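You operate a simulated robot arm through the tools that you are given. There is no shell and no other tool. Be economical: measure what you need, move in short steps, check, and stop when the job is done.

Carry out the task below with a simulated robot arm. There is one attempt and no reset: what you move stays moved.

Task
Put things in order on the top of the blue bench. At the end: the white block from the top of the blue bench stands where the brown flat bottle stood; the orange plug (pot) from the top of the blue bench stands on top of the tray of bottles; the green nozzle stands on top of the blue seals box; the brown flat bottle from the top of the blue bench stands where the orange plug stood; whatever was shut is shut again. Leave all else as you found it, and nothing knocked over.
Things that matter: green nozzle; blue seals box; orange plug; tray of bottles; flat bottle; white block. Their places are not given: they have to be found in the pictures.

Only the result counts: the job must be done as asked and must still hold three seconds after the hand-in. Knocking over, shifting, dropping, spilling or breaking anything else fails it. Lids that push on must go on centred and level and be pressed home; caps that screw on are set level and turned clockwise until they are tight.

Robot
A 7-joint arm with a two-finger parallel gripper, fixed in place. Base frame: the origin is at the foot of the arm, x ahead of it, y to its left, z up; the work surface is at about z = 0. Readings come in mm, degrees, newtons and seconds.
With the tool pointing down near the work surface it reaches from about 220 to 580 mm from the base axis. Its first joint turns from -66.0 to 66.0 degrees. Payload 2.5 kg.
Tool frame: the origin (TCP) lies between the finger pads and is the grasp point; the fingertips stand 23 mm ahead of it; z points along the fingers, y is the line along which they close. Largest opening 94 mm; finger width 38, thickness 10; the body of the gripper, 54 by 96 mm, starts 39 mm behind the TCP.
Orientation is that of the tool frame in the base frame, as [roll, pitch, yaw] about the fixed x, y, z axes, in that order (R = Rz(yaw) Ry(pitch) Rx(roll)). With the fingers straight down and closing along the base's y, the tool's x points along the base's -x, its y along +y and its z along -z.

Tools
- The arm moves only by the tool move_arm. Its argument "plan" is text: rows parted by semicolons, each of 7 numbers parted by spaces: the shift along the tool's x, y, z in mm, then the turn, a rotation vector about the tool's x, y, z in rad, then the gripper command, from -1 (fully open) to 1 (shut), values between in proportion. In form: dx dy dz rx ry rz fingers; .... A call has 1 to 10 rows; each row shifts and turns the commanded pose from where the row before left it, along the tool's axes as they then stand. Each row takes 0.2 s and may step no farther than 50 mm and 8.6 degrees from the row before; otherwise, or with a gripper value out of range, the whole call is refused. Where a pose cannot be reached the arm comes as near as it can. A force on the tool above 40 N (or 10 N above the force at the start of the call, whichever is more), or a blocked arm, ends the call early, and 0.2 s more pass. The fingers move at their own pace (about 108 mm/s each) and stop on an object; they squeeze with about 39 N. The grip force told is the motor's: it shows also when the fingers shut on nothing. Time passes only in rows, and 0.2 s behind the last, so rows that do not move let the fingers close. The reply holds the time, the measured pose of the TCP, the force on the tool along the base axes, the opening and the grip force, in the units named above and with some noise.
- Cameras (640 x 400 px; columns grow to the right, rows downward): "scene" is fixed at [141.3, -431.7, 525.2]; the picture's right is [0.51, -0.86, 0.00], its down [-0.63, -0.38, -0.68] and it looks along [0.58, 0.35, -0.74] (base axes); focal length 214 px, centre (320, 200). "wrist" rides on the gripper at [-39, 0, -44] in the tool frame; the picture's right is [0.00, -1.00, 0.00], its down [0.97, 0.00, -0.24] and it looks along [0.24, 0.00, 0.97] (tool axes); focal length 218 px, centre (320, 200).
- camera(camera): a new picture of that camera. It takes no simulated time.
- probe_pixels(camera, pixels): for up to 12 pixels [column, row] of the newest picture of that camera ("zoom" is the newest enlarged one), the place [x, y, z] in the base frame of the surface seen there, good to about 2 mm, but the place of the scene camera against the robot may be out by one fixed shift of up to 12 mm in any direction. It takes no simulated time.
- inspect(camera, box): a new picture of the part [left, top, right, bottom] of that camera's present view, enlarged. It takes no simulated time.
- sign_off(): hands the job in; it is judged then, once.

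Work in short steps. Measure before you move; look again where a grasp or a placing could have gone wrong, and mend it. You have 80 turns and 34 pictures in all, those below and enlarged ones among them. Open the gripper and draw the arm clear of the work before you hand the job in, unless the task says otherwise; then end with one line.

The tools are called after ">>>" as name(argument=value, ...) on one line, values as JSON. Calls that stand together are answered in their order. move_arm: Moves the arm, as the interface text tells. Its arguments: {"type":"object","properties":{"plan":{"type":"string"}},"required":["plan"]} The other tools are called the same way: camera (camera) takes a picture; probe_pixels (camera, pixels) gives the place of the surface under pixels of a picture; inspect (camera, box) takes an enlarged picture of a part of a camera's view; sign_off () hands the job in.

At the start:

```text
time: 0.0
eef_pos: [352.1, -199.7, 373.2]
tcp_rot: [-179.9, 0.1, -180.0]
wrist_force: [-0.4, -0.7, -1.0]
width: 94.1
grasp_force: 0.2
```

scene: 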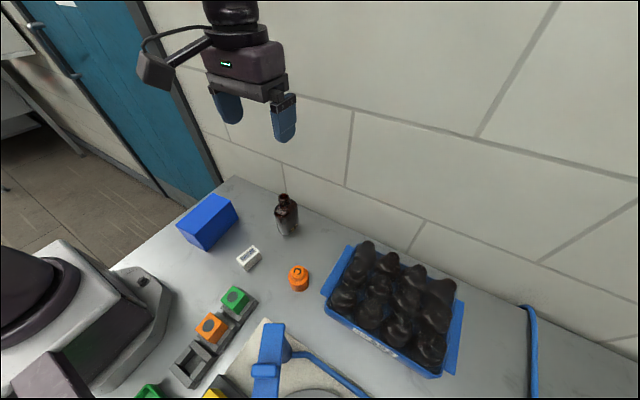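
wrist: 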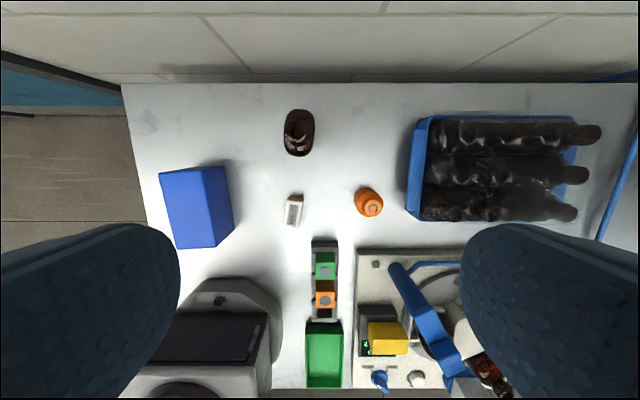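

I see the flat bottle (scene 286,215), white block (248,258), orange plug (298,278), the blue box (207,222) and the tray. I need to find the green nozzle, so I enlarge the views.

>>> inspect(camera="scene", box=[130, 170, 480, 400])

>>> inspect(camera="wrist", box=[140, 80, 640, 400])

```text
1.74 times, centred on (305, 285) of scene
```

zoom: 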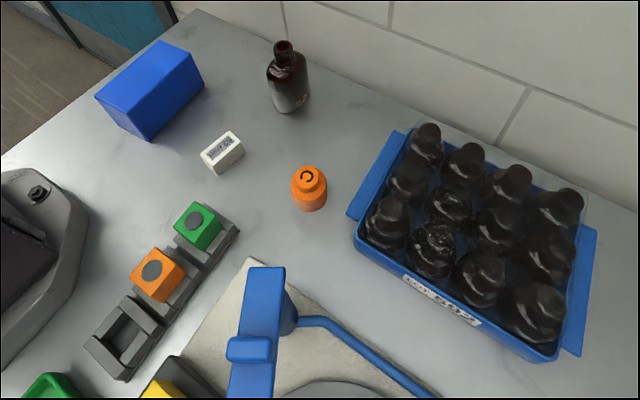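

```text
1.25 times, centred on (390, 240) of wrist
```

zoom: 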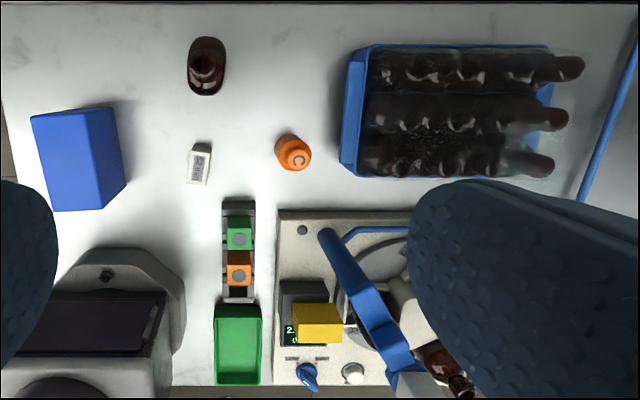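

I probe the key objects from the wrist view (no systematic shift there), including the green cube in the rack.

>>> probe_pixels(camera="zoom", pixels=[[240, 224], [239, 243], [239, 275], [238, 205], [237, 335], [205, 62], [200, 162], [295, 156], [70, 160], [320, 320], [430, 110], [238, 290]])

>>> move_arm(plan="50 0 0 0 0 0 -1; 50 0 0 0 0 0 -1; 0 -50 0 0 0 0 -1; 0 0 0 0 0 0 -1")

>>> camera(camera="wrist")

```text
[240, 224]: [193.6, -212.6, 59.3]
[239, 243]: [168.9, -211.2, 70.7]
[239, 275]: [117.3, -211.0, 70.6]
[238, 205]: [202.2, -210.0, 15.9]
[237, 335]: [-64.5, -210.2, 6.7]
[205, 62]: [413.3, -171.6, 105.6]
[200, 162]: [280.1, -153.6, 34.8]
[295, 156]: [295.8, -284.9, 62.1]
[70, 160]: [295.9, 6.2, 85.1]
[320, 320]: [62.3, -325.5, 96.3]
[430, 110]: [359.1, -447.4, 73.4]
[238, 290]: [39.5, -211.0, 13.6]
```

```text
time: 1.0
eef_pos: [253.5, -249.6, 373.8]
tcp_rot: [-180.0, 0.0, 180.0]
wrist_force: [0.1, 0.2, -0.2]
width: 94.3
grasp_force: 0.1
```

```text
29 pictures are left
```

wrist: 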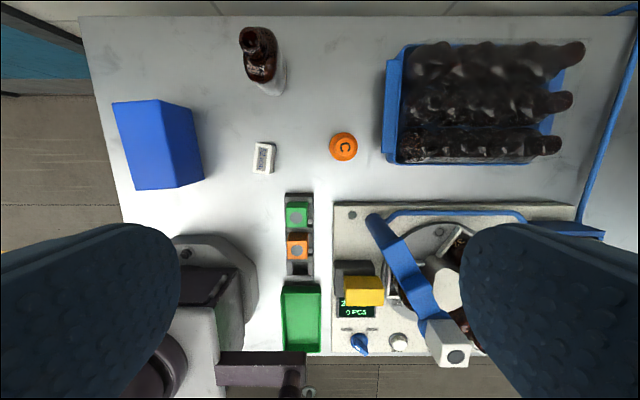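

The green cube in the rack with a round mark looks like the nozzle. I enlarge the rack.

>>> inspect(camera="wrist", box=[220, 120, 380, 220])

>>> inspect(camera="scene", box=[160, 280, 352, 400])

```text
4.00 times, centred on (300, 170) of wrist
```

zoom: 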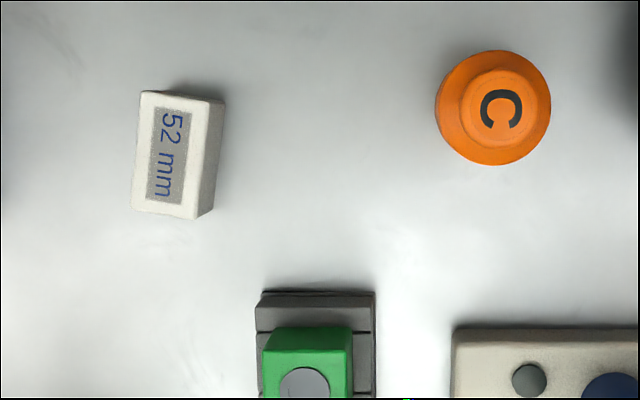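

```text
3.33 times, centred on (256, 340) of scene
```

zoom: 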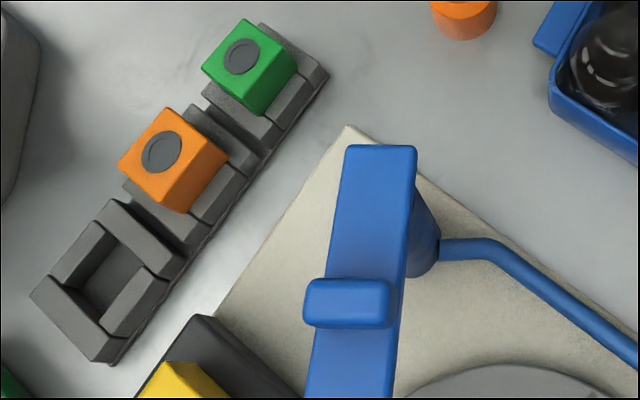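

I take an enlarged top view of the green nozzle and probe its edges, the block and the plug.

>>> probe_pixels(camera="wrist", pixels=[[263, 144], [254, 172], [273, 174], [276, 146], [343, 146], [329, 146], [357, 146], [343, 160], [343, 133], [139, 103], [178, 186], [137, 188]])

>>> inspect(camera="wrist", box=[252, 188, 348, 248])

>>> probe_pixels(camera="zoom", pixels=[[243, 155], [358, 155], [300, 105], [300, 200], [300, 155], [220, 150], [385, 150], [228, 250], [372, 250], [300, 60], [300, 80], [300, 260]])

```text
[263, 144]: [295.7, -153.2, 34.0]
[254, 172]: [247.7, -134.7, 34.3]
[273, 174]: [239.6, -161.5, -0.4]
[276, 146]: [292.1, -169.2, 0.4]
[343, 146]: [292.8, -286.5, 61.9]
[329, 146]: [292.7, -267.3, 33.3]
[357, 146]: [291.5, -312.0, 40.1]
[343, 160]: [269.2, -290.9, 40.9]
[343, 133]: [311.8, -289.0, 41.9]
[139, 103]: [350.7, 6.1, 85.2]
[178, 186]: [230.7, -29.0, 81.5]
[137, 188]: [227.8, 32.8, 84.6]
```

```text
6.67 times, centred on (300, 218) of wrist
```

zoom: 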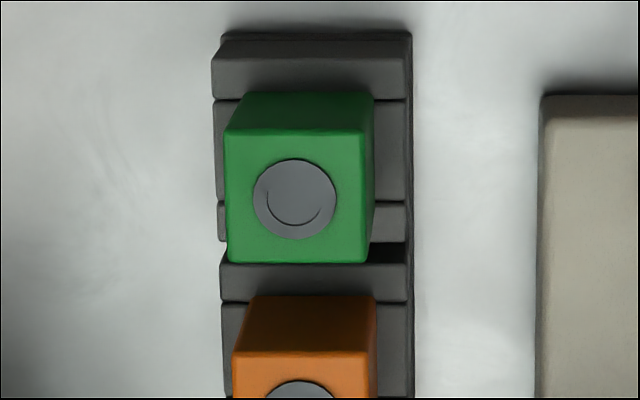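

```text
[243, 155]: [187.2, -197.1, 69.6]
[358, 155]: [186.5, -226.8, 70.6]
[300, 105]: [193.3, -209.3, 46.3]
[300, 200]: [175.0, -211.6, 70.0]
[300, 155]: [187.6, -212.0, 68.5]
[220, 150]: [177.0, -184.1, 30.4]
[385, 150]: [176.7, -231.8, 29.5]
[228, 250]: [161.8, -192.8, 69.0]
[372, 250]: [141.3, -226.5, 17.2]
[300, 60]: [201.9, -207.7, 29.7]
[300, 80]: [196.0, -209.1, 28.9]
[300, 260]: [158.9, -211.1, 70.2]
```

Nozzle is about 36 mm square at (175,-210.5), top z 70, socket walls at z 30. Now I go over the tray to study its top.

>>> move_arm(plan="-24 -32 6 0 0 0 -1; -24 -32 6 0 0 0 -1; -24 -32 6 0 0 0 -1; -24 -32 6 0 0 0 -1; 0 0 0 0 0 0 -1")

>>> camera(camera="wrist")

>>> inspect(camera="scene", box=[304, 230, 480, 390])

```text
time: 2.2
eef_pos: [350.6, -378.4, 349.4]
tcp_rot: [-180.0, 0.0, -179.9]
wrist_force: [1.2, 0.3, -0.7]
width: 93.7
grasp_force: 0.0
```

```text
25 pictures are left
```

wrist: 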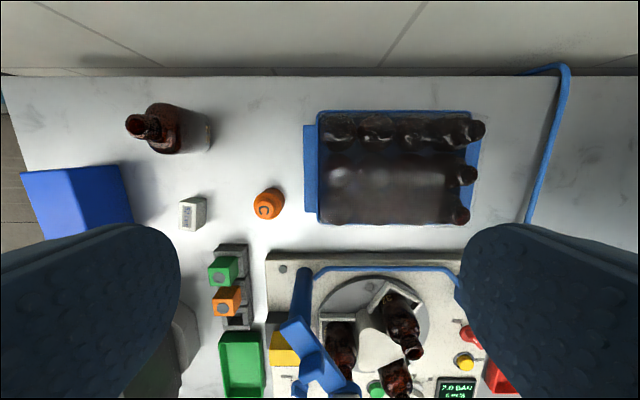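

```text
2.50 times, centred on (392, 310) of scene
```

zoom: 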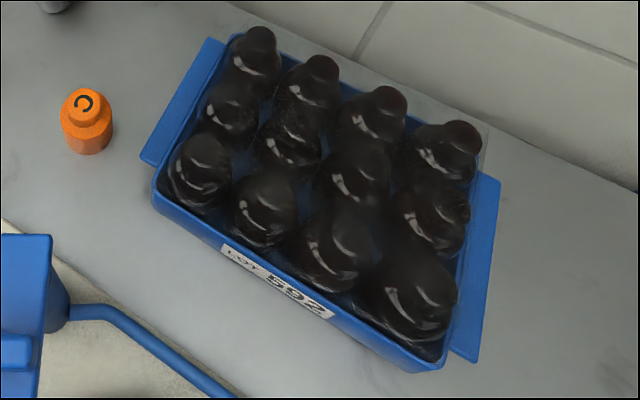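

The bottles seem wrapped in a clear film with a flat top; I probe heights over the tray.

>>> probe_pixels(camera="wrist", pixels=[[340, 180], [370, 180], [400, 180], [430, 180], [340, 205], [370, 205], [400, 205], [430, 205], [340, 150], [370, 150], [330, 217], [311, 170]])

>>> inspect(camera="wrist", box=[296, 95, 496, 235])

>>> probe_pixels(camera="zoom", pixels=[[90, 150], [90, 200], [90, 250], [150, 150], [150, 200], [150, 250], [150, 300], [210, 200], [210, 250], [270, 220], [330, 220], [120, 330]])

```text
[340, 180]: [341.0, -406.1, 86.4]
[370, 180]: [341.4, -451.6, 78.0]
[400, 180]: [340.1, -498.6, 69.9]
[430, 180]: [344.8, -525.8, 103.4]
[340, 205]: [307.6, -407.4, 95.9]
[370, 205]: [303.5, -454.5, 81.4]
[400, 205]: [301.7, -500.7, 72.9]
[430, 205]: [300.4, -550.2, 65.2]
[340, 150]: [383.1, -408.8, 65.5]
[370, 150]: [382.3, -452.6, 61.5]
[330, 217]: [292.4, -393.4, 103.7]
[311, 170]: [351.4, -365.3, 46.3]
```

```text
2.86 times, centred on (396, 165) of wrist
```

zoom: 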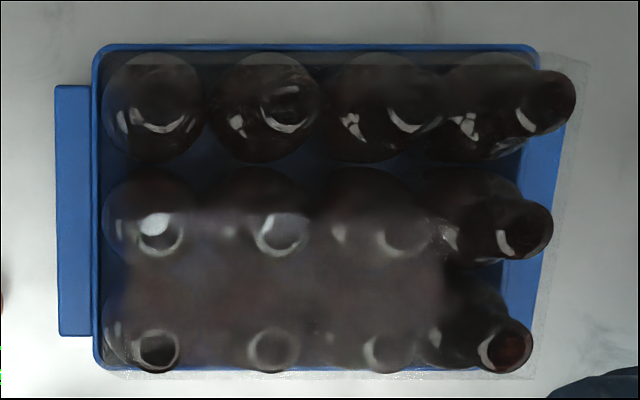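

```text
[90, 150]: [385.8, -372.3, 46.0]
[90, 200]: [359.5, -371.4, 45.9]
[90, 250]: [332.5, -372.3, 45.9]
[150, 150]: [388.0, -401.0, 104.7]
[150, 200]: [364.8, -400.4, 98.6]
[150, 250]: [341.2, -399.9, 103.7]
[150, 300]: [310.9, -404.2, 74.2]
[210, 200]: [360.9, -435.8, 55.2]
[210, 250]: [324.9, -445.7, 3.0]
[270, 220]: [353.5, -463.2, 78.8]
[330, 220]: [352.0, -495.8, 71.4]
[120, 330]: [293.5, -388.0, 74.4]
```

The clear wrap top is around z 105–110; I'll place the plug centred over a bottle neck near (344,-402). Now I move above the plug at (290.5,-289.5) and measure it closely.

>>> move_arm(plan="12 18 40 0 0 0 -1; 12 18 40 0 0 0 -1; 12 18 40 0 0 0 -1; 12 18 40 0 0 0 -1; 12 17 40 0 0 0 -1; 0 0 0 0 0 0 -1")

>>> camera(camera="wrist")

```text
time: 3.6
eef_pos: [288.7, -289.4, 148.4]
tcp_rot: [-180.0, -0.1, -179.9]
wrist_force: [-0.5, -0.8, 0.4]
width: 94.1
grasp_force: 0.1
```

```text
22 pictures are left
```

wrist: 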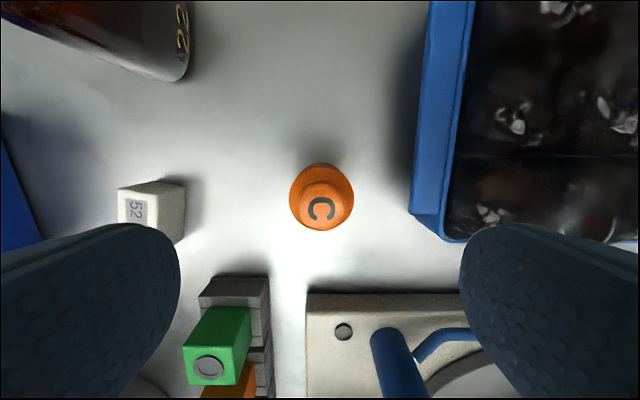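

Plug is centred near (321,197); I probe its rim, knob, plus the film edge lines and bottle.

>>> probe_pixels(camera="wrist", pixels=[[292, 195], [351, 195], [321, 167], [321, 210], [321, 226], [307, 210], [338, 210], [560, 157], [520, 157], [500, 235], [425, 180], [160, 80]])

```text
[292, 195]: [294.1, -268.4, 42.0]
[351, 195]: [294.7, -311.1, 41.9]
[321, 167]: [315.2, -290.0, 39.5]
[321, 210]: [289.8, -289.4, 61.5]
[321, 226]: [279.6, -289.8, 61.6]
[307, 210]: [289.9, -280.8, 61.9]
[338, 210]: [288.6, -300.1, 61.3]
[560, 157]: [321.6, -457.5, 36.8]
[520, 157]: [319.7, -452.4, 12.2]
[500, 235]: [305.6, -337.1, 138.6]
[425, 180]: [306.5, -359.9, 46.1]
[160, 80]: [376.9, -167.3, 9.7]
```

Plug centre (292,-289.8), shoulder z 42, top 62. I descend to z≈33 and close.

>>> move_arm(plan="-3.3 0 39 0 0 0 -1; 0 0 39 0 0 0 -1; 0 0 37 0 0 0 -1; 0 0 0 0 0 0 -1; 0 0 0 0 0 0 0; 0 0 0 0 0 0 1; 0 0 0 0 0 0 1; 0 0 0 0 0 0 1")

```text
time: 5.4
eef_pos: [292.8, -289.7, 33.7]
tcp_rot: [179.9, 0.0, -180.0]
wrist_force: [1.4, -0.4, 0.1]
width: 46.4
grasp_force: 38.7
```

Gripped at 46.4 mm. Lift and carry above the tray at (344,-402).

>>> move_arm(plan="0 0 -40 0 0 0 1; 0 0 -40 0 0 0 1; 0 0 -40 0 0 0 1; 0 0 -40 0 0 0 1; -17 -37.5 0 0 0 0 1; -17 -37.5 0 0 0 0 1; -17.5 -37 0 0 0 0 1; 0 0 0 0 0 0 1")

>>> camera(camera="wrist")

>>> inspect(camera="scene", box=[304, 200, 480, 390])

```text
time: 7.2
eef_pos: [343.9, -401.2, 194.7]
tcp_rot: [180.0, -0.1, -180.0]
wrist_force: [0.2, 0.0, -0.4]
width: 46.4
grasp_force: 39.0
```

```text
21 pictures are left
```

wrist: 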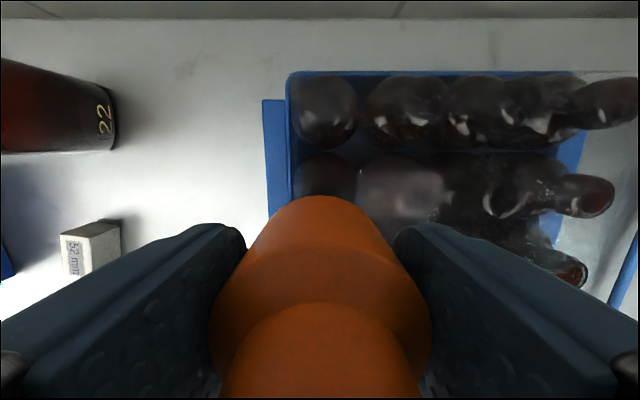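

```text
2.11 times, centred on (392, 295) of scene
```

zoom: 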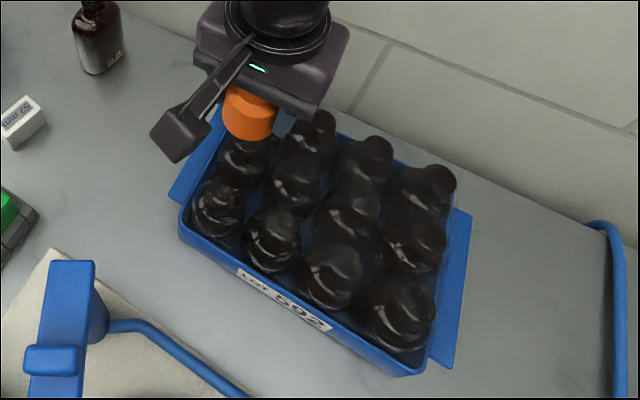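

I probe visible bottle tops to fix the grid and top height.

>>> probe_pixels(camera="zoom", pixels=[[440, 178], [378, 150], [318, 122], [430, 228], [420, 285], [410, 300], [335, 270], [275, 225], [225, 200], [300, 165], [365, 200], [450, 240]])

>>> probe_pixels(camera="wrist", pixels=[[325, 100], [323, 83], [295, 105], [355, 105], [325, 175], [610, 100], [595, 195], [570, 270], [380, 180], [620, 200], [450, 190], [500, 200]])

```text
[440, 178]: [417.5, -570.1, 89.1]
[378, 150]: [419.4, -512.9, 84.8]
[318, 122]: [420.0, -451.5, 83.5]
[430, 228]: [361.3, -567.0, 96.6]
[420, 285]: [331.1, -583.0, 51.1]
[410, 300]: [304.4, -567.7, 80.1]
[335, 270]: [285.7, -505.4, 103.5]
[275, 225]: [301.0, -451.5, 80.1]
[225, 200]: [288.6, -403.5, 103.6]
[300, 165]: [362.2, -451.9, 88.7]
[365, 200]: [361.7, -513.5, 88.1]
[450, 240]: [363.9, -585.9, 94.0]
```

```text
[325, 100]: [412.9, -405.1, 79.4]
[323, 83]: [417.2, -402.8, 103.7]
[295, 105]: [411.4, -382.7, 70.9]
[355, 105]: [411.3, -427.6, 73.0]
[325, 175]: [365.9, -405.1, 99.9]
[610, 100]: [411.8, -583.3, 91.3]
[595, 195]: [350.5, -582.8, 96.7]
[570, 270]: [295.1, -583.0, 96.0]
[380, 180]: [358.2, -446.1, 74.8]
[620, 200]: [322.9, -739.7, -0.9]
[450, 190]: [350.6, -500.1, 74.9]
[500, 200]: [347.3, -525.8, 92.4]
```

Bottle tops/film sit at z≈104, neck at about (348,-403.5). I shift there and descend to about 3 mm above contact.

>>> move_arm(plan="-4.1 -2.3 25 0 0 0 1; 0 0 25 0 0 0 1; 0 0 3 0 0 0 1; 0 0 0 0 0 0 1")

>>> move_arm(plan="0 0 1 0 0 0 1; 0 0 1 0 0 0 1; 0 0 1 0 0 0 1; 0 0 0 0 0 0 1")

```text
time: 8.2
eef_pos: [348.4, -403.7, 141.1]
tcp_rot: [180.0, 0.0, -180.0]
wrist_force: [-0.1, 0.6, -0.5]
width: 46.7
grasp_force: 38.9
```

```text
time: 9.2
eef_pos: [348.6, -402.9, 138.0]
tcp_rot: [-180.0, 0.0, 179.9]
wrist_force: [-0.2, -1.0, -0.9]
width: 46.9
grasp_force: 38.9
```

No contact yet; I creep 1 mm at a time further.

>>> move_arm(plan="0 0 0.7 0 0 0 1; 0 0 0.7 0 0 0 1; 0 0 0 0 0 0 1")

>>> move_arm(plan="0 0 0.7 0 0 0 1; 0 0 0.7 0 0 0 1; 0 0 0 0 0 0 1")

```text
time: 10.0
eef_pos: [349.9, -404.4, 139.0]
tcp_rot: [-179.8, 0.0, 180.0]
wrist_force: [-2.8, 3.9, 13.9]
width: 46.6
grasp_force: 39.0
```

```text
time: 10.8
eef_pos: [348.4, -403.4, 138.3]
tcp_rot: [-179.7, 0.2, -179.9]
wrist_force: [-6.1, 8.5, 33.3]
width: 46.8
grasp_force: 39.1
```

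Contact at z≈138 (33 N). I ease up 1.3 mm and open slowly.

>>> move_arm(plan="0 0 -1.2 0 0 0 1; 0 0 0 0 0 0 1")

>>> move_arm(plan="0 0 0 0 0 0 0; 0 0 0 0 0 0 -0.3; 0 0 0 0 0 0 -0.3")

>>> camera(camera="wrist")

```text
time: 11.4
eef_pos: [349.1, -404.2, 138.2]
tcp_rot: [-179.8, 0.2, -180.0]
wrist_force: [0.6, 0.2, 22.3]
width: 46.8
grasp_force: 38.5
```

```text
time: 12.2
eef_pos: [348.0, -403.3, 135.6]
tcp_rot: [-180.0, 0.0, -180.0]
wrist_force: [-0.1, 0.5, -0.4]
width: 61.1
grasp_force: 0.1
```

```text
19 pictures are left
```

wrist: 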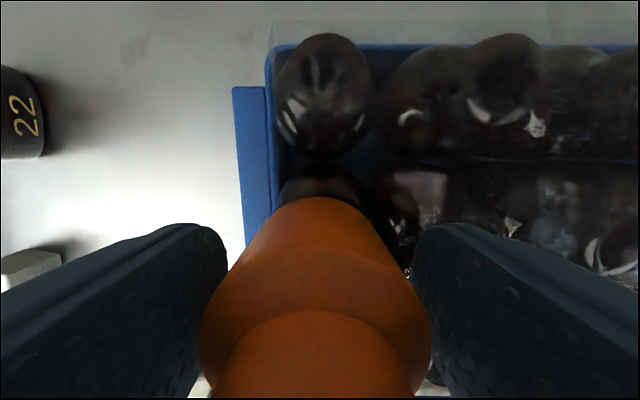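

Released; plug looks level. I rise straight up and look.

>>> move_arm(plan="0 0 0 0 0 0 -1; 0 0 -20 0 0 0 -1; 0 0 -40 0 0 0 -1; 0 0 -40 0 0 0 -1; 0 0 -40 0 0 0 -1; 0 0 0 0 0 0 -1")

>>> camera(camera="wrist")

>>> inspect(camera="scene", box=[224, 170, 480, 330])

```text
time: 13.6
eef_pos: [346.5, -404.4, 277.2]
tcp_rot: [-180.0, 0.0, -180.0]
wrist_force: [1.1, 0.1, -0.5]
width: 94.0
grasp_force: 0.0
```

```text
18 pictures are left
```

wrist: 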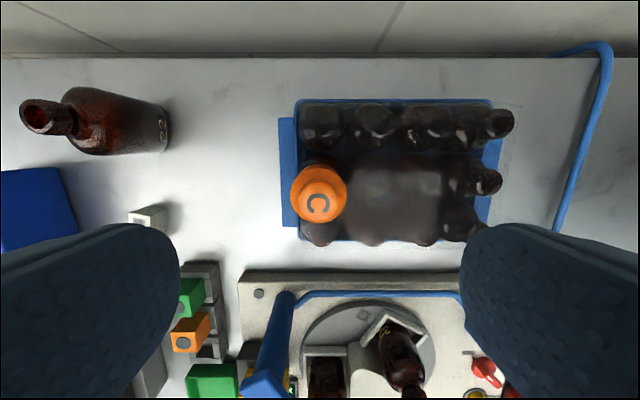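

```text
2.50 times, centred on (352, 250) of scene
```

zoom: 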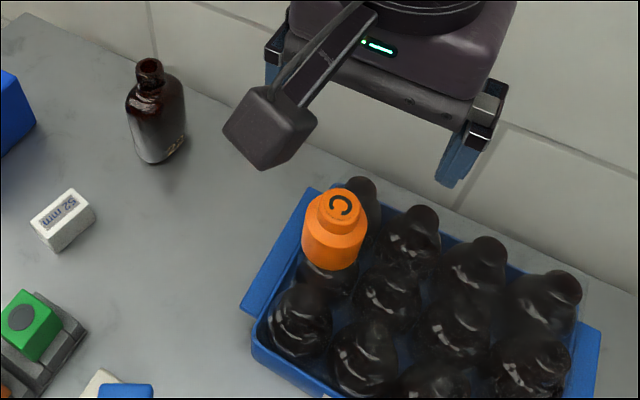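

The plug stands upright on the tray. Now I go over the flat bottle to measure its footprint.

>>> move_arm(plan="-10 47 0 0 0 0 -1; -10 47 0 0 0 0 -1; -10 47 0 0 0 0 -1; -10 47 0 0 0 0 -1; -10 46 0 0 0 0 -1; 0 0 0 0 0 0 -1")

>>> inspect(camera="wrist", box=[200, 90, 440, 240])

```text
time: 15.0
eef_pos: [398.5, -169.4, 276.3]
tcp_rot: [-180.0, 0.0, 179.9]
wrist_force: [-0.5, -0.3, -0.9]
width: 93.9
grasp_force: 0.0
```

```text
2.67 times, centred on (320, 165) of wrist
```

zoom: 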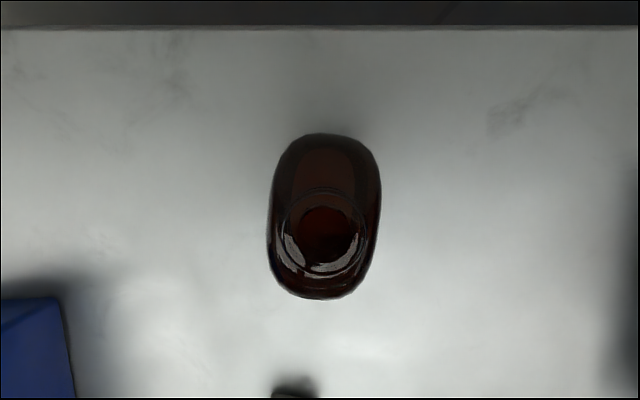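

Flat bottle with long axis roughly along x; probe edges, neck.

>>> probe_pixels(camera="zoom", pixels=[[275, 195], [376, 195], [328, 138], [316, 296], [272, 260], [370, 260], [322, 192], [292, 235], [364, 235], [300, 140], [355, 145], [278, 285]])

```text
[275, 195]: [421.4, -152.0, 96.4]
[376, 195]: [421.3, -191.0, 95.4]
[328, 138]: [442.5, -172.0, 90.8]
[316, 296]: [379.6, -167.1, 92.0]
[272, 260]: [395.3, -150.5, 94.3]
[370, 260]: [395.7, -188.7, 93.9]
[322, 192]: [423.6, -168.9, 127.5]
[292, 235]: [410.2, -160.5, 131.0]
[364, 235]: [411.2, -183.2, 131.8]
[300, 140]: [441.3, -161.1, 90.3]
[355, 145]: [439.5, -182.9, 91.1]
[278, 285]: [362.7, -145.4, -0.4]
```

Bottle: 40 × 64 mm body, centre (411,-170.3), shoulder z≈93, mouth z 132, turned about −4°. Palm clearance demands TCP z≥~96; I align and go down to z 97.

>>> move_arm(plan="-12.5 -0.9 0 0 0 0.07 -1; 0 0 45 0 0 0 -1; 0 0 45 0 0 0 -1; 0 0 45 0 0 0 -1; 0 0 35 0 0 0 -1; 0 0 0 0 0 0 -1")

```text
time: 16.4
eef_pos: [411.1, -170.0, 106.4]
tcp_rot: [-179.9, -0.1, 176.0]
wrist_force: [-0.4, -0.5, -0.5]
width: 93.9
grasp_force: 0.1
```

Yaw and position are right; I go down 9.5 mm and close.

>>> move_arm(plan="0 0 5 0 0 0 -1; 0 0 4.5 0 0 0 -1; 0 0 0 0 0 0 -0.2; 0 0 0 0 0 0 1; 0 0 0 0 0 0 1; 0 0 0 0 0 0 1")

```text
time: 17.8
eef_pos: [411.1, -170.6, 96.9]
tcp_rot: [180.0, 0.0, 176.0]
wrist_force: [0.2, 0.7, -0.4]
width: 45.0
grasp_force: 39.2
```

Gripped at 45 mm. I lift 60 mm and check by reading before carrying.

>>> move_arm(plan="0 0 -10 0 0 0 1; 0 0 -20 0 0 0 1; 0 0 -30 0 0 0 1; 0 0 0 0 0 0 1")

>>> camera(camera="scene")

```text
time: 18.8
eef_pos: [410.5, -169.3, 158.5]
tcp_rot: [-180.0, 0.0, 176.1]
wrist_force: [0.0, 0.0, -1.3]
width: 45.2
grasp_force: 38.8
```

```text
15 pictures are left
```

scene: 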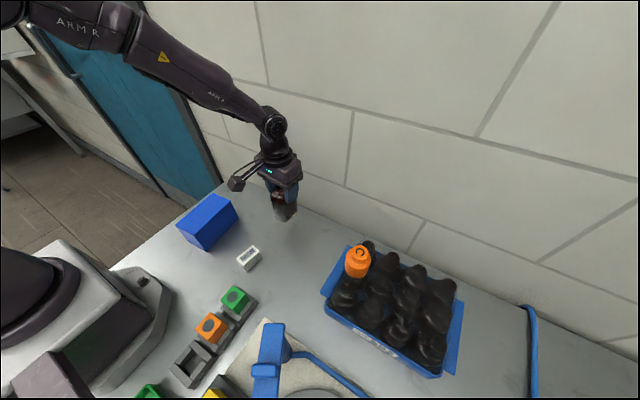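

Bottle is held upright. Carry it to (292,-289.8).

>>> move_arm(plan="27.6 -31.9 0 0 0 0 1; 27.6 -31.9 0 0 0 0 1; 27.6 -31.9 0 0 0 0 1; 27.7 -31.9 0 0 0 0 1; 0 0 25 0 0 0 1; 0 0 25 0 0 0 1; 0 0 5 0 0 0 1; 0 0 0 0 0 0 1")

```text
time: 20.6
eef_pos: [291.9, -291.0, 102.0]
tcp_rot: [-180.0, 0.1, 176.0]
wrist_force: [0.1, -0.5, -0.8]
width: 45.1
grasp_force: 39.3
```

Position good (±1 mm). I creep down to contact near z 97.

>>> move_arm(plan="0 0.6 2 0 0 0 1; 0 0 1.5 0 0 0 1; 0 0 0.8 0 0 0 1; 0 0 0 0 0 0 1")

>>> move_arm(plan="0 0 0.7 0 0 0 1; 0 0 0 0 0 0 1")

```text
time: 21.6
eef_pos: [292.5, -289.6, 98.5]
tcp_rot: [-180.0, 0.0, 175.9]
wrist_force: [0.4, 0.8, -1.4]
width: 45.1
grasp_force: 38.7
```

```text
time: 22.2
eef_pos: [291.3, -289.2, 96.6]
tcp_rot: [180.0, 0.1, 176.1]
wrist_force: [0.1, 0.7, 2.5]
width: 45.4
grasp_force: 40.0
```

Light contact (2.5 N). Open and rise.

>>> move_arm(plan="0 0 0.3 0 0 0 1; 0 0 0 0 0 0 -0.1; 0 0 0 0 0 0 -1; 0 0 0 0 0 0 -1; 0 0 -10 0 0 0 -1; 0 0 -30 0 0 0 -1; 0 0 -40 0 0 0 -1; 0 0 -40 0 0 0 -1; 0 0 0 0 0 0 -1")

>>> camera(camera="scene")

```text
time: 24.2
eef_pos: [291.6, -288.2, 218.5]
tcp_rot: [-180.0, 0.0, 176.0]
wrist_force: [0.7, 0.2, 0.2]
width: 94.0
grasp_force: 0.0
```

```text
14 pictures are left
```

scene: 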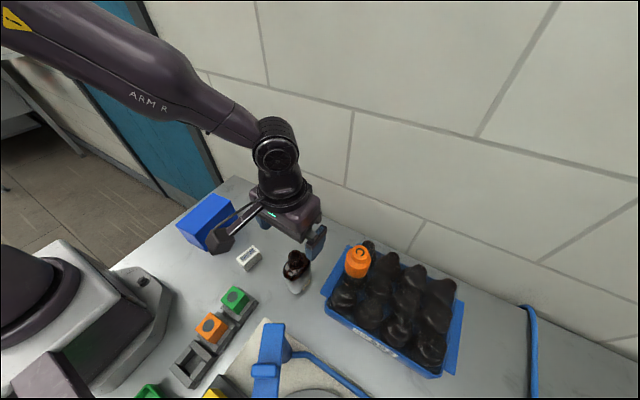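

Bottle stands upright. Now over the white block for a close measure.

>>> move_arm(plan="5.6 34.7 0 0 0 0 -1; 5.6 34.7 0 0 0 0 -1; 5.6 34.7 0 0 0 0 -1; 5.5 34.7 0 0 0 0 -1; 0 0 38 0 0 0 -1; 0 0 0 0 0 0 -1")

>>> inspect(camera="wrist", box=[240, 150, 400, 250])

```text
time: 25.6
eef_pos: [280.3, -148.1, 178.0]
tcp_rot: [-180.0, 0.0, 176.1]
wrist_force: [-0.3, 0.4, -0.6]
width: 94.0
grasp_force: 0.1
```

```text
4.00 times, centred on (320, 200) of wrist
```

zoom: 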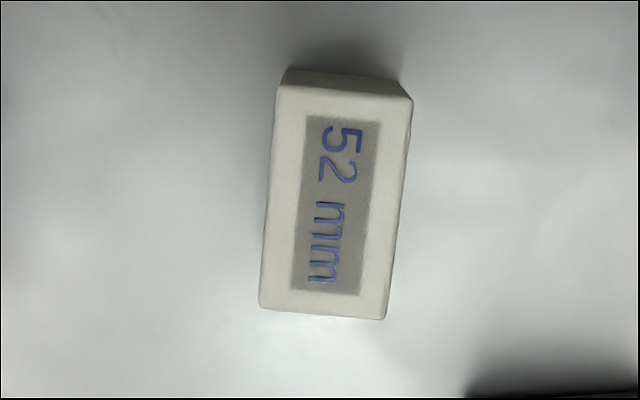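

The block is turned a further ~6° from the tool; I probe its corners.

>>> probe_pixels(camera="zoom", pixels=[[284, 95], [404, 105], [267, 300], [381, 311], [335, 205], [345, 77], [345, 97], [272, 200], [397, 210]])

```text
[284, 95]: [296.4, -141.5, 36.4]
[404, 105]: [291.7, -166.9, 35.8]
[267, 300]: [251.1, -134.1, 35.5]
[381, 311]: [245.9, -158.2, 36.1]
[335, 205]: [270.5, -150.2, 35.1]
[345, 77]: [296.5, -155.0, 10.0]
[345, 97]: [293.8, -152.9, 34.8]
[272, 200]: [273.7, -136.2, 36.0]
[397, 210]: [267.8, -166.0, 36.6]
```

Block centre (271.3,-150.2), yaw −10°, top z 36. I align, descend to z 28 and grip.

>>> move_arm(plan="8.8 -2.7 0 0 0 0.105 -1; 0 0 45 0 0 0 -1; 0 0 45 0 0 0 -1; 0 0 40 0 0 0 -1; 0 0 20 0 0 0 -1; 0 0 0 0 0 0 -1; 0 0 0 0 0 0 0; 0 0 0 0 0 0 1; 0 0 0 0 0 0 1; 0 0 0 0 0 0 1")

```text
time: 27.8
eef_pos: [269.3, -151.3, 30.0]
tcp_rot: [-179.9, 0.0, 170.1]
wrist_force: [0.2, 0.2, -0.2]
width: 29.1
grasp_force: 38.8
```

Gripped at 29 mm. Lift 40, carry to (411,-170.5), lower to near contact.

>>> move_arm(plan="0 0 -20 0 0 0 1; 0 0 -20 0 0 0 1; -47.2 1.6 0 0 0 0 1; -47.2 1.6 0 0 0 0 1; -47.2 1.5 0 0 0 0 1; 0 0 0 0 0 0 1; 0 0 20 0 0 0 1; 0 0 17 0 0 0 1; 0 0 0 0 0 0 1")

```text
time: 29.8
eef_pos: [411.7, -171.6, 32.0]
tcp_rot: [-180.0, 0.0, 170.0]
wrist_force: [-0.2, -0.3, 0.7]
width: 29.4
grasp_force: 38.9
```

Position is good; creep down to contact.

>>> move_arm(plan="0.5 0.6 1.2 0 0 0 1; 0 0 1 0 0 0 1; 0 0 0 0 0 0 1")

>>> move_arm(plan="0 0 0.8 0 0 0 1; 0 0 0 0 0 0 1")

```text
time: 30.6
eef_pos: [408.6, -170.6, 28.7]
tcp_rot: [179.9, 0.1, 170.1]
wrist_force: [-0.6, -0.2, -0.5]
width: 29.4
grasp_force: 39.2
```

```text
time: 31.2
eef_pos: [410.4, -170.7, 28.5]
tcp_rot: [180.0, 0.1, 170.0]
wrist_force: [-4.8, 3.0, 15.1]
width: 29.3
grasp_force: 39.3
```

Contact made; release, rise, restore yaw, and move over the blue box for a look.

>>> move_arm(plan="0 0 0 0 0 0 0.2; 0 0 0 0 0 0 -1; 0 0 0 0 0 0 -1; 0 0 -45 0 0 0 -1; 0 0 -45 0 0 0 -1; 0 0 -48 0 0 0 -1; 0 0 -48 0 0 -0.0875 -1; 0 0 -48 0 0 -0.0875 -1; 25 42 0 0 0 0 -1; 25 42 0 0 0 0 -1")

>>> move_arm(plan="25 42 0 0 0 0 -1; 25 42 0 0 0 0 -1; 0 0 0 0 0 0 -1")

>>> camera(camera="wrist")

>>> camera(camera="scene")

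```text
time: 33.4
eef_pos: [359.9, -86.6, 263.7]
tcp_rot: [180.0, 0.1, 180.0]
wrist_force: [-0.1, -0.1, -0.6]
width: 94.0
grasp_force: 0.0
```

```text
time: 34.2
eef_pos: [309.8, -2.5, 263.7]
tcp_rot: [-180.0, 0.0, 179.9]
wrist_force: [0.0, -0.4, -0.4]
width: 94.0
grasp_force: 0.0
```

```text
12 pictures are left
```

wrist: 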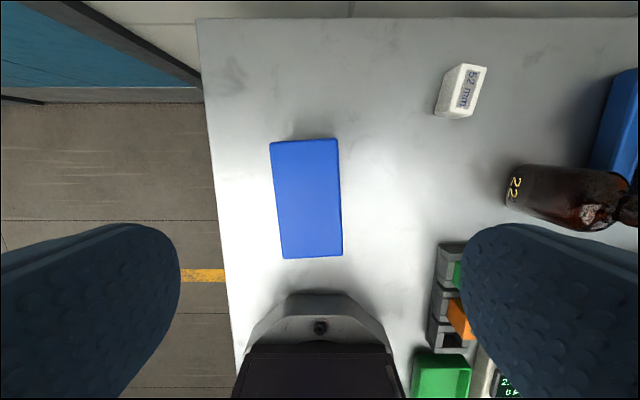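

```text
11 pictures are left
```

scene: 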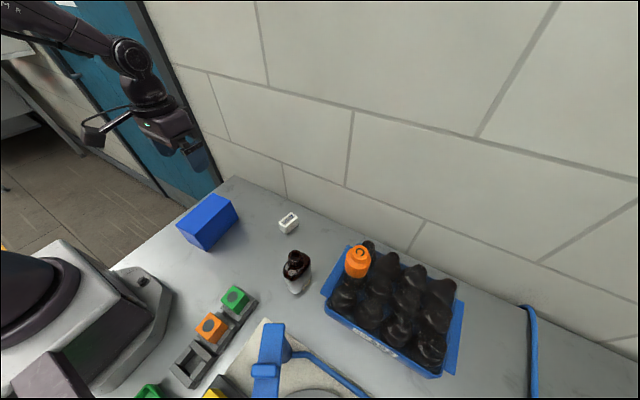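

Block stands in the bottle's place. I probe the blue box's top corners.

>>> probe_pixels(camera="wrist", pixels=[[275, 146], [334, 143], [285, 253], [338, 251], [308, 200], [340, 180], [464, 90]])

```text
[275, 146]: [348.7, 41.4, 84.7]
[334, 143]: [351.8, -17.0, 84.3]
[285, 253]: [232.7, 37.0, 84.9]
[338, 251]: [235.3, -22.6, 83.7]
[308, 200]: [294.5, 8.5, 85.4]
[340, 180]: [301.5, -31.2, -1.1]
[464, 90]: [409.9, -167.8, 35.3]
```

Box top centre (292,9.7), z 84.7. Now above the green nozzle for a close check.

>>> move_arm(plan="25 -41.6 0 0 0 0 -1; 25 -41.6 0 0 0 0 -1; 25 -41.6 0 0 0 0 -1; 25 -41.6 0 0 0 0 -1; 25 -41.6 0 0 0 0 -1; 0 0 50 0 0 0 -1; 0 0 25 0 0 0 -1; 0 0 0 0 0 0 -1")

>>> camera(camera="wrist")

```text
time: 36.0
eef_pos: [184.6, -210.6, 187.5]
tcp_rot: [-179.9, -0.1, -180.0]
wrist_force: [-0.2, 0.1, -0.2]
width: 94.2
grasp_force: 0.0
```

```text
10 pictures are left
```

wrist: 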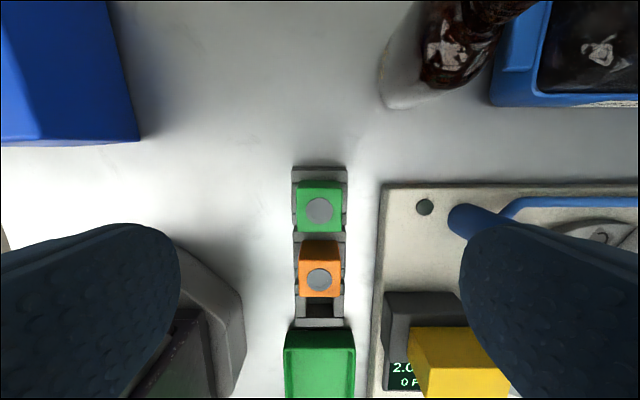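

I probe nozzle top edges and the machine plate next to it.

>>> probe_pixels(camera="wrist", pixels=[[298, 215], [340, 215], [319, 192], [319, 229], [319, 210], [390, 210], [390, 260], [425, 207], [465, 220], [298, 228], [340, 228], [400, 310]])

>>> inspect(camera="wrist", box=[272, 160, 368, 220])

```text
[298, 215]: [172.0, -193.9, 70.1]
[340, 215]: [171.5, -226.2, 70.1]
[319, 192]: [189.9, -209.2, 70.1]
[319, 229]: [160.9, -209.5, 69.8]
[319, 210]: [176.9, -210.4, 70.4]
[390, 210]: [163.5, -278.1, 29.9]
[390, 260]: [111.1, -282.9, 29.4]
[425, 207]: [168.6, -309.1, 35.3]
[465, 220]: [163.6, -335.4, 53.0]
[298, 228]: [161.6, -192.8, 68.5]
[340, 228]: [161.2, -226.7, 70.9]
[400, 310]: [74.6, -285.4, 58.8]
```

```text
6.67 times, centred on (320, 190) of wrist
```

zoom: 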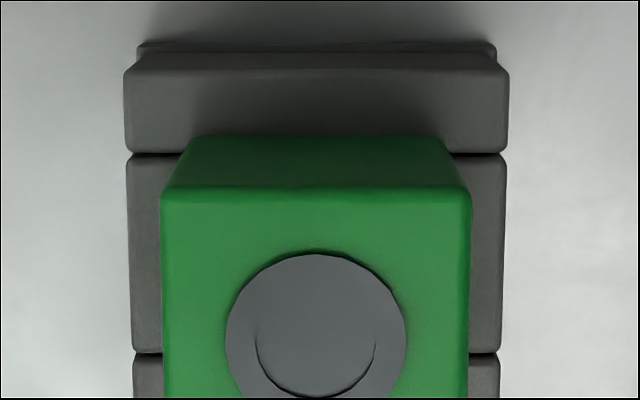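

Nozzle centre (175.3,-210), top z 70; machine plate z 30, rack rim z 30. I descend with a part-open gripper to z 60 and close.

>>> move_arm(plan="9.3 0.6 0 0 0 0 -0.4; 0 0 40 0 0 0 -0.4; 0 0 45 0 0 0 -0.4; 0 0 42 0 0 0 -0.4; 0 0 0 0 0 0 -0.4; 0 0 0 0 0 0 0.1; 0 0 0 0 0 0 1; 0 0 0 0 0 0 1")

```text
time: 37.8
eef_pos: [175.9, -212.2, 61.8]
tcp_rot: [179.9, 0.0, -180.0]
wrist_force: [1.2, 0.6, -0.5]
width: 35.1
grasp_force: 38.6
```

Gripped at 35 mm. Lift straight up gently.

>>> move_arm(plan="0 0 -10 0 0 0 1; 0 0 -20 0 0 0 1; 0 0 -40 0 0 0 1; 0 0 -40 0 0 0 1; 0 0 -30 0 0 0 1; 0 0 0 0 0 0 1")

>>> inspect(camera="scene", box=[140, 180, 332, 340])

```text
time: 39.2
eef_pos: [175.4, -212.0, 202.1]
tcp_rot: [179.9, -0.1, 180.0]
wrist_force: [0.1, -0.3, 0.8]
width: 34.8
grasp_force: 39.5
```

```text
2.50 times, centred on (236, 260) of scene
```

zoom: 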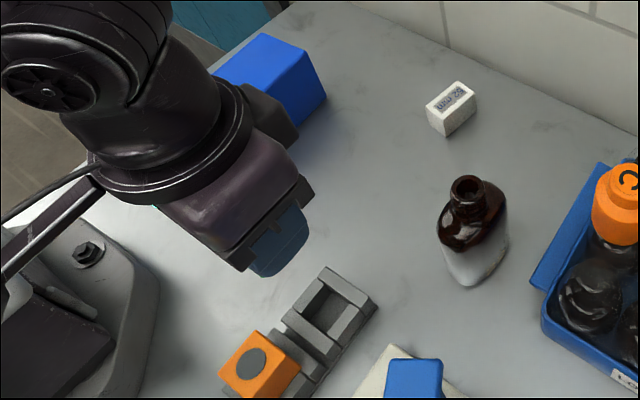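

Nozzle is out of the rack and the orange one stayed. Carry to above the box centre at z 202.

>>> move_arm(plan="-19.4 36.9 0 0 0 0 1; -19.4 36.9 0 0 0 0 1; -19.4 36.9 0 0 0 0 1; -19.4 36.9 0 0 0 0 1; -19.4 36.9 0 0 0 0 1; -19.5 36.9 0 0 0 0 1; 0 0 0 0 0 0 1")

>>> inspect(camera="scene", box=[130, 110, 290, 260])

```text
time: 40.8
eef_pos: [293.1, 10.0, 200.6]
tcp_rot: [-180.0, 0.0, -179.9]
wrist_force: [-0.5, -0.1, 0.5]
width: 35.2
grasp_force: 39.1
```

```text
2.67 times, centred on (210, 185) of scene
```

zoom: 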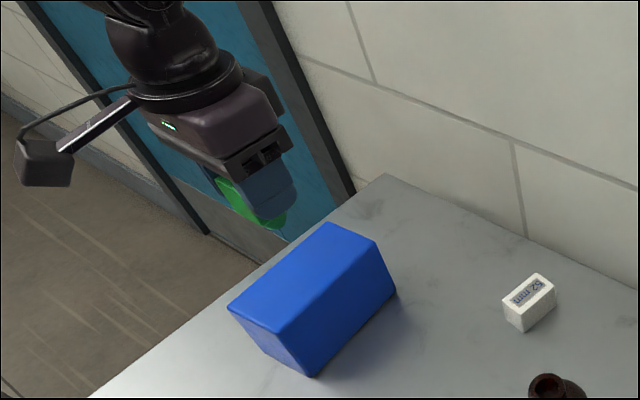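

Green shows slightly below the fingertips; I probe its lowest edge.

>>> probe_pixels(camera="zoom", pixels=[[245, 213], [254, 224], [262, 226], [268, 228], [278, 226], [282, 215], [265, 218]])

```text
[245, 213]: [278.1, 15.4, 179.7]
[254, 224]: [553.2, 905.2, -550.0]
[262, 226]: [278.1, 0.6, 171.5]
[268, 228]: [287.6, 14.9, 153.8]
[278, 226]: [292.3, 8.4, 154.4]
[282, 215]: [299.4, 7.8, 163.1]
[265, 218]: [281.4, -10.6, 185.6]
```

There seems to be a narrower stem below. I enlarge on it.

>>> inspect(camera="scene", box=[176, 164, 224, 204])

>>> probe_pixels(camera="zoom", pixels=[[300, 300], [350, 320], [400, 320], [300, 340], [350, 340], [400, 345], [450, 330], [350, 360], [400, 365], [430, 350], [470, 300], [250, 300]])

```text
10.00 times, centred on (200, 184) of scene
```

zoom: 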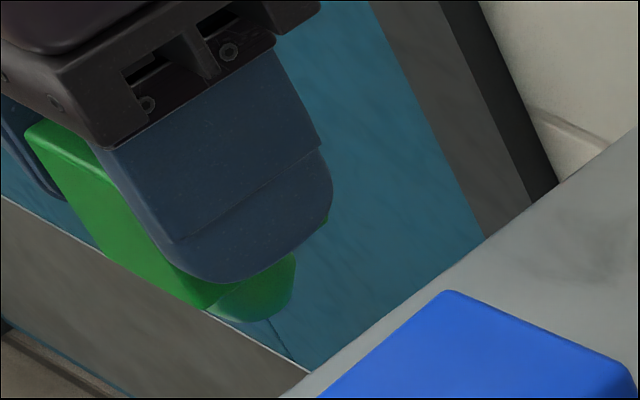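

```text
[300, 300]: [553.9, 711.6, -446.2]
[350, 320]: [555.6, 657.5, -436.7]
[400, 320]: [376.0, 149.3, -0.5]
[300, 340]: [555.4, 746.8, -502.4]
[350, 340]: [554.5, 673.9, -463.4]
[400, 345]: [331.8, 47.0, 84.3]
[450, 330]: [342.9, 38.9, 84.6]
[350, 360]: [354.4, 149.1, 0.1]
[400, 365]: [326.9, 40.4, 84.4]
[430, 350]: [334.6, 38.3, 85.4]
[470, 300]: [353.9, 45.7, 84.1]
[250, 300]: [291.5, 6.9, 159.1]
```

The nozzle has a ~24 mm flat-ended stem reaching ~47 mm below the TCP, so contact is expected around z 132. I lower to 138, then creep.

>>> move_arm(plan="0 0 30 0 0 0 1; 0 0 25 0 0 0 1; 0 0 7 0 0 0 1; 0 0 0 0 0 0 1")

>>> move_arm(plan="0 0 1.2 0 0 0 1; 0 0 1 0 0 0 1; 0 0 0 0 0 0 1")

>>> move_arm(plan="0 0 1 0 0 0 1; 0 0 1 0 0 0 1; 0 0 0 0 0 0 1")

```text
time: 41.8
eef_pos: [292.5, 10.1, 138.0]
tcp_rot: [180.0, -0.1, 180.0]
wrist_force: [0.6, 0.1, -0.3]
width: 34.9
grasp_force: 38.9
```

```text
time: 42.6
eef_pos: [290.4, 12.0, 137.2]
tcp_rot: [-179.9, 0.0, -180.0]
wrist_force: [0.0, 0.0, -0.7]
width: 34.7
grasp_force: 38.6
```

```text
time: 43.4
eef_pos: [293.7, 10.5, 134.2]
tcp_rot: [-179.9, 0.1, 179.9]
wrist_force: [-5.7, -0.3, 32.5]
width: 35.3
grasp_force: 39.3
```

Contact at z≈135 (32 N). Ease up 1 mm, then release.

>>> move_arm(plan="0 0 -1 0 0 0 1; 0 0 0 0 0 0 1")

>>> inspect(camera="scene", box=[160, 160, 256, 240])

```text
time: 44.0
eef_pos: [292.7, 10.4, 134.7]
tcp_rot: [180.0, 0.1, -180.0]
wrist_force: [2.4, 1.2, 8.2]
width: 34.9
grasp_force: 38.8
```

```text
5.00 times, centred on (208, 200) of scene
```

zoom: 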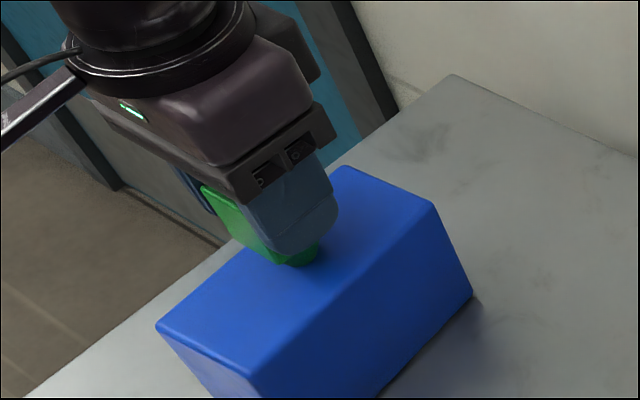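

The nozzle stands on the box with 8 N residual load. Release and rise straight up.

>>> move_arm(plan="0 0 0 0 0 0 0.2; 0 0 0 0 0 0 0; 0 0 0 0 0 0 -0.6; 0 0 0 0 0 0 -1; 0 0 0 0 0 0 -1; 0 0 -20 0 0 0 -1; 0 0 -40 0 0 0 -1; 0 0 -40 0 0 0 -1; 0 0 -40 0 0 0 -1; 0 0 0 0 0 0 -1")

>>> camera(camera="scene")

>>> camera(camera="wrist")

```text
time: 46.2
eef_pos: [292.2, 11.3, 276.1]
tcp_rot: [-179.9, 0.1, -180.0]
wrist_force: [-0.4, 0.3, 0.3]
width: 94.2
grasp_force: 0.0
```

```text
4 pictures are left
```

scene: 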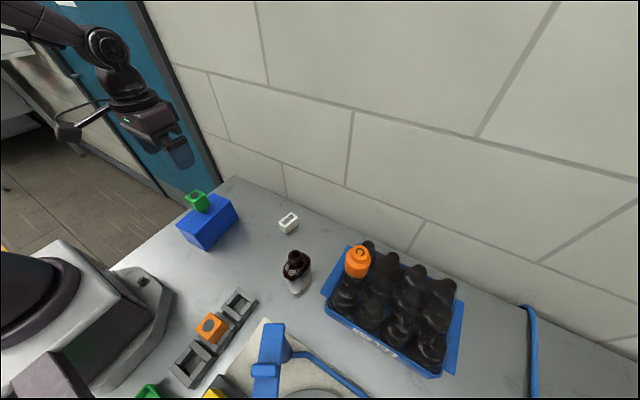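

```text
3 pictures are left
```

wrist: 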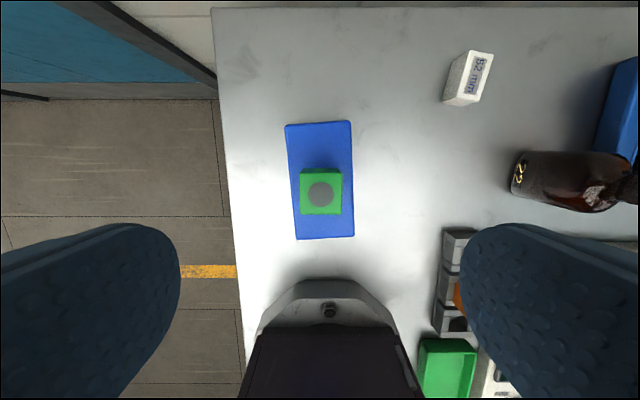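

Everything is standing in its place: the nozzle on the box, the plug on the tray, and the bottle and block in their new places. I opened nothing that was shut. The arm is clear and the gripper open, so I hand in.

>>> sign_off()

```text
The job is handed in.
```

I moved all four items and handed the job in. In the last pictures the white block is where the bottle stood, the bottle is where the plug stood, the plug is on the tray and the green nozzle is on the blue box. All are upright, and I saw nothing else moved or opened.
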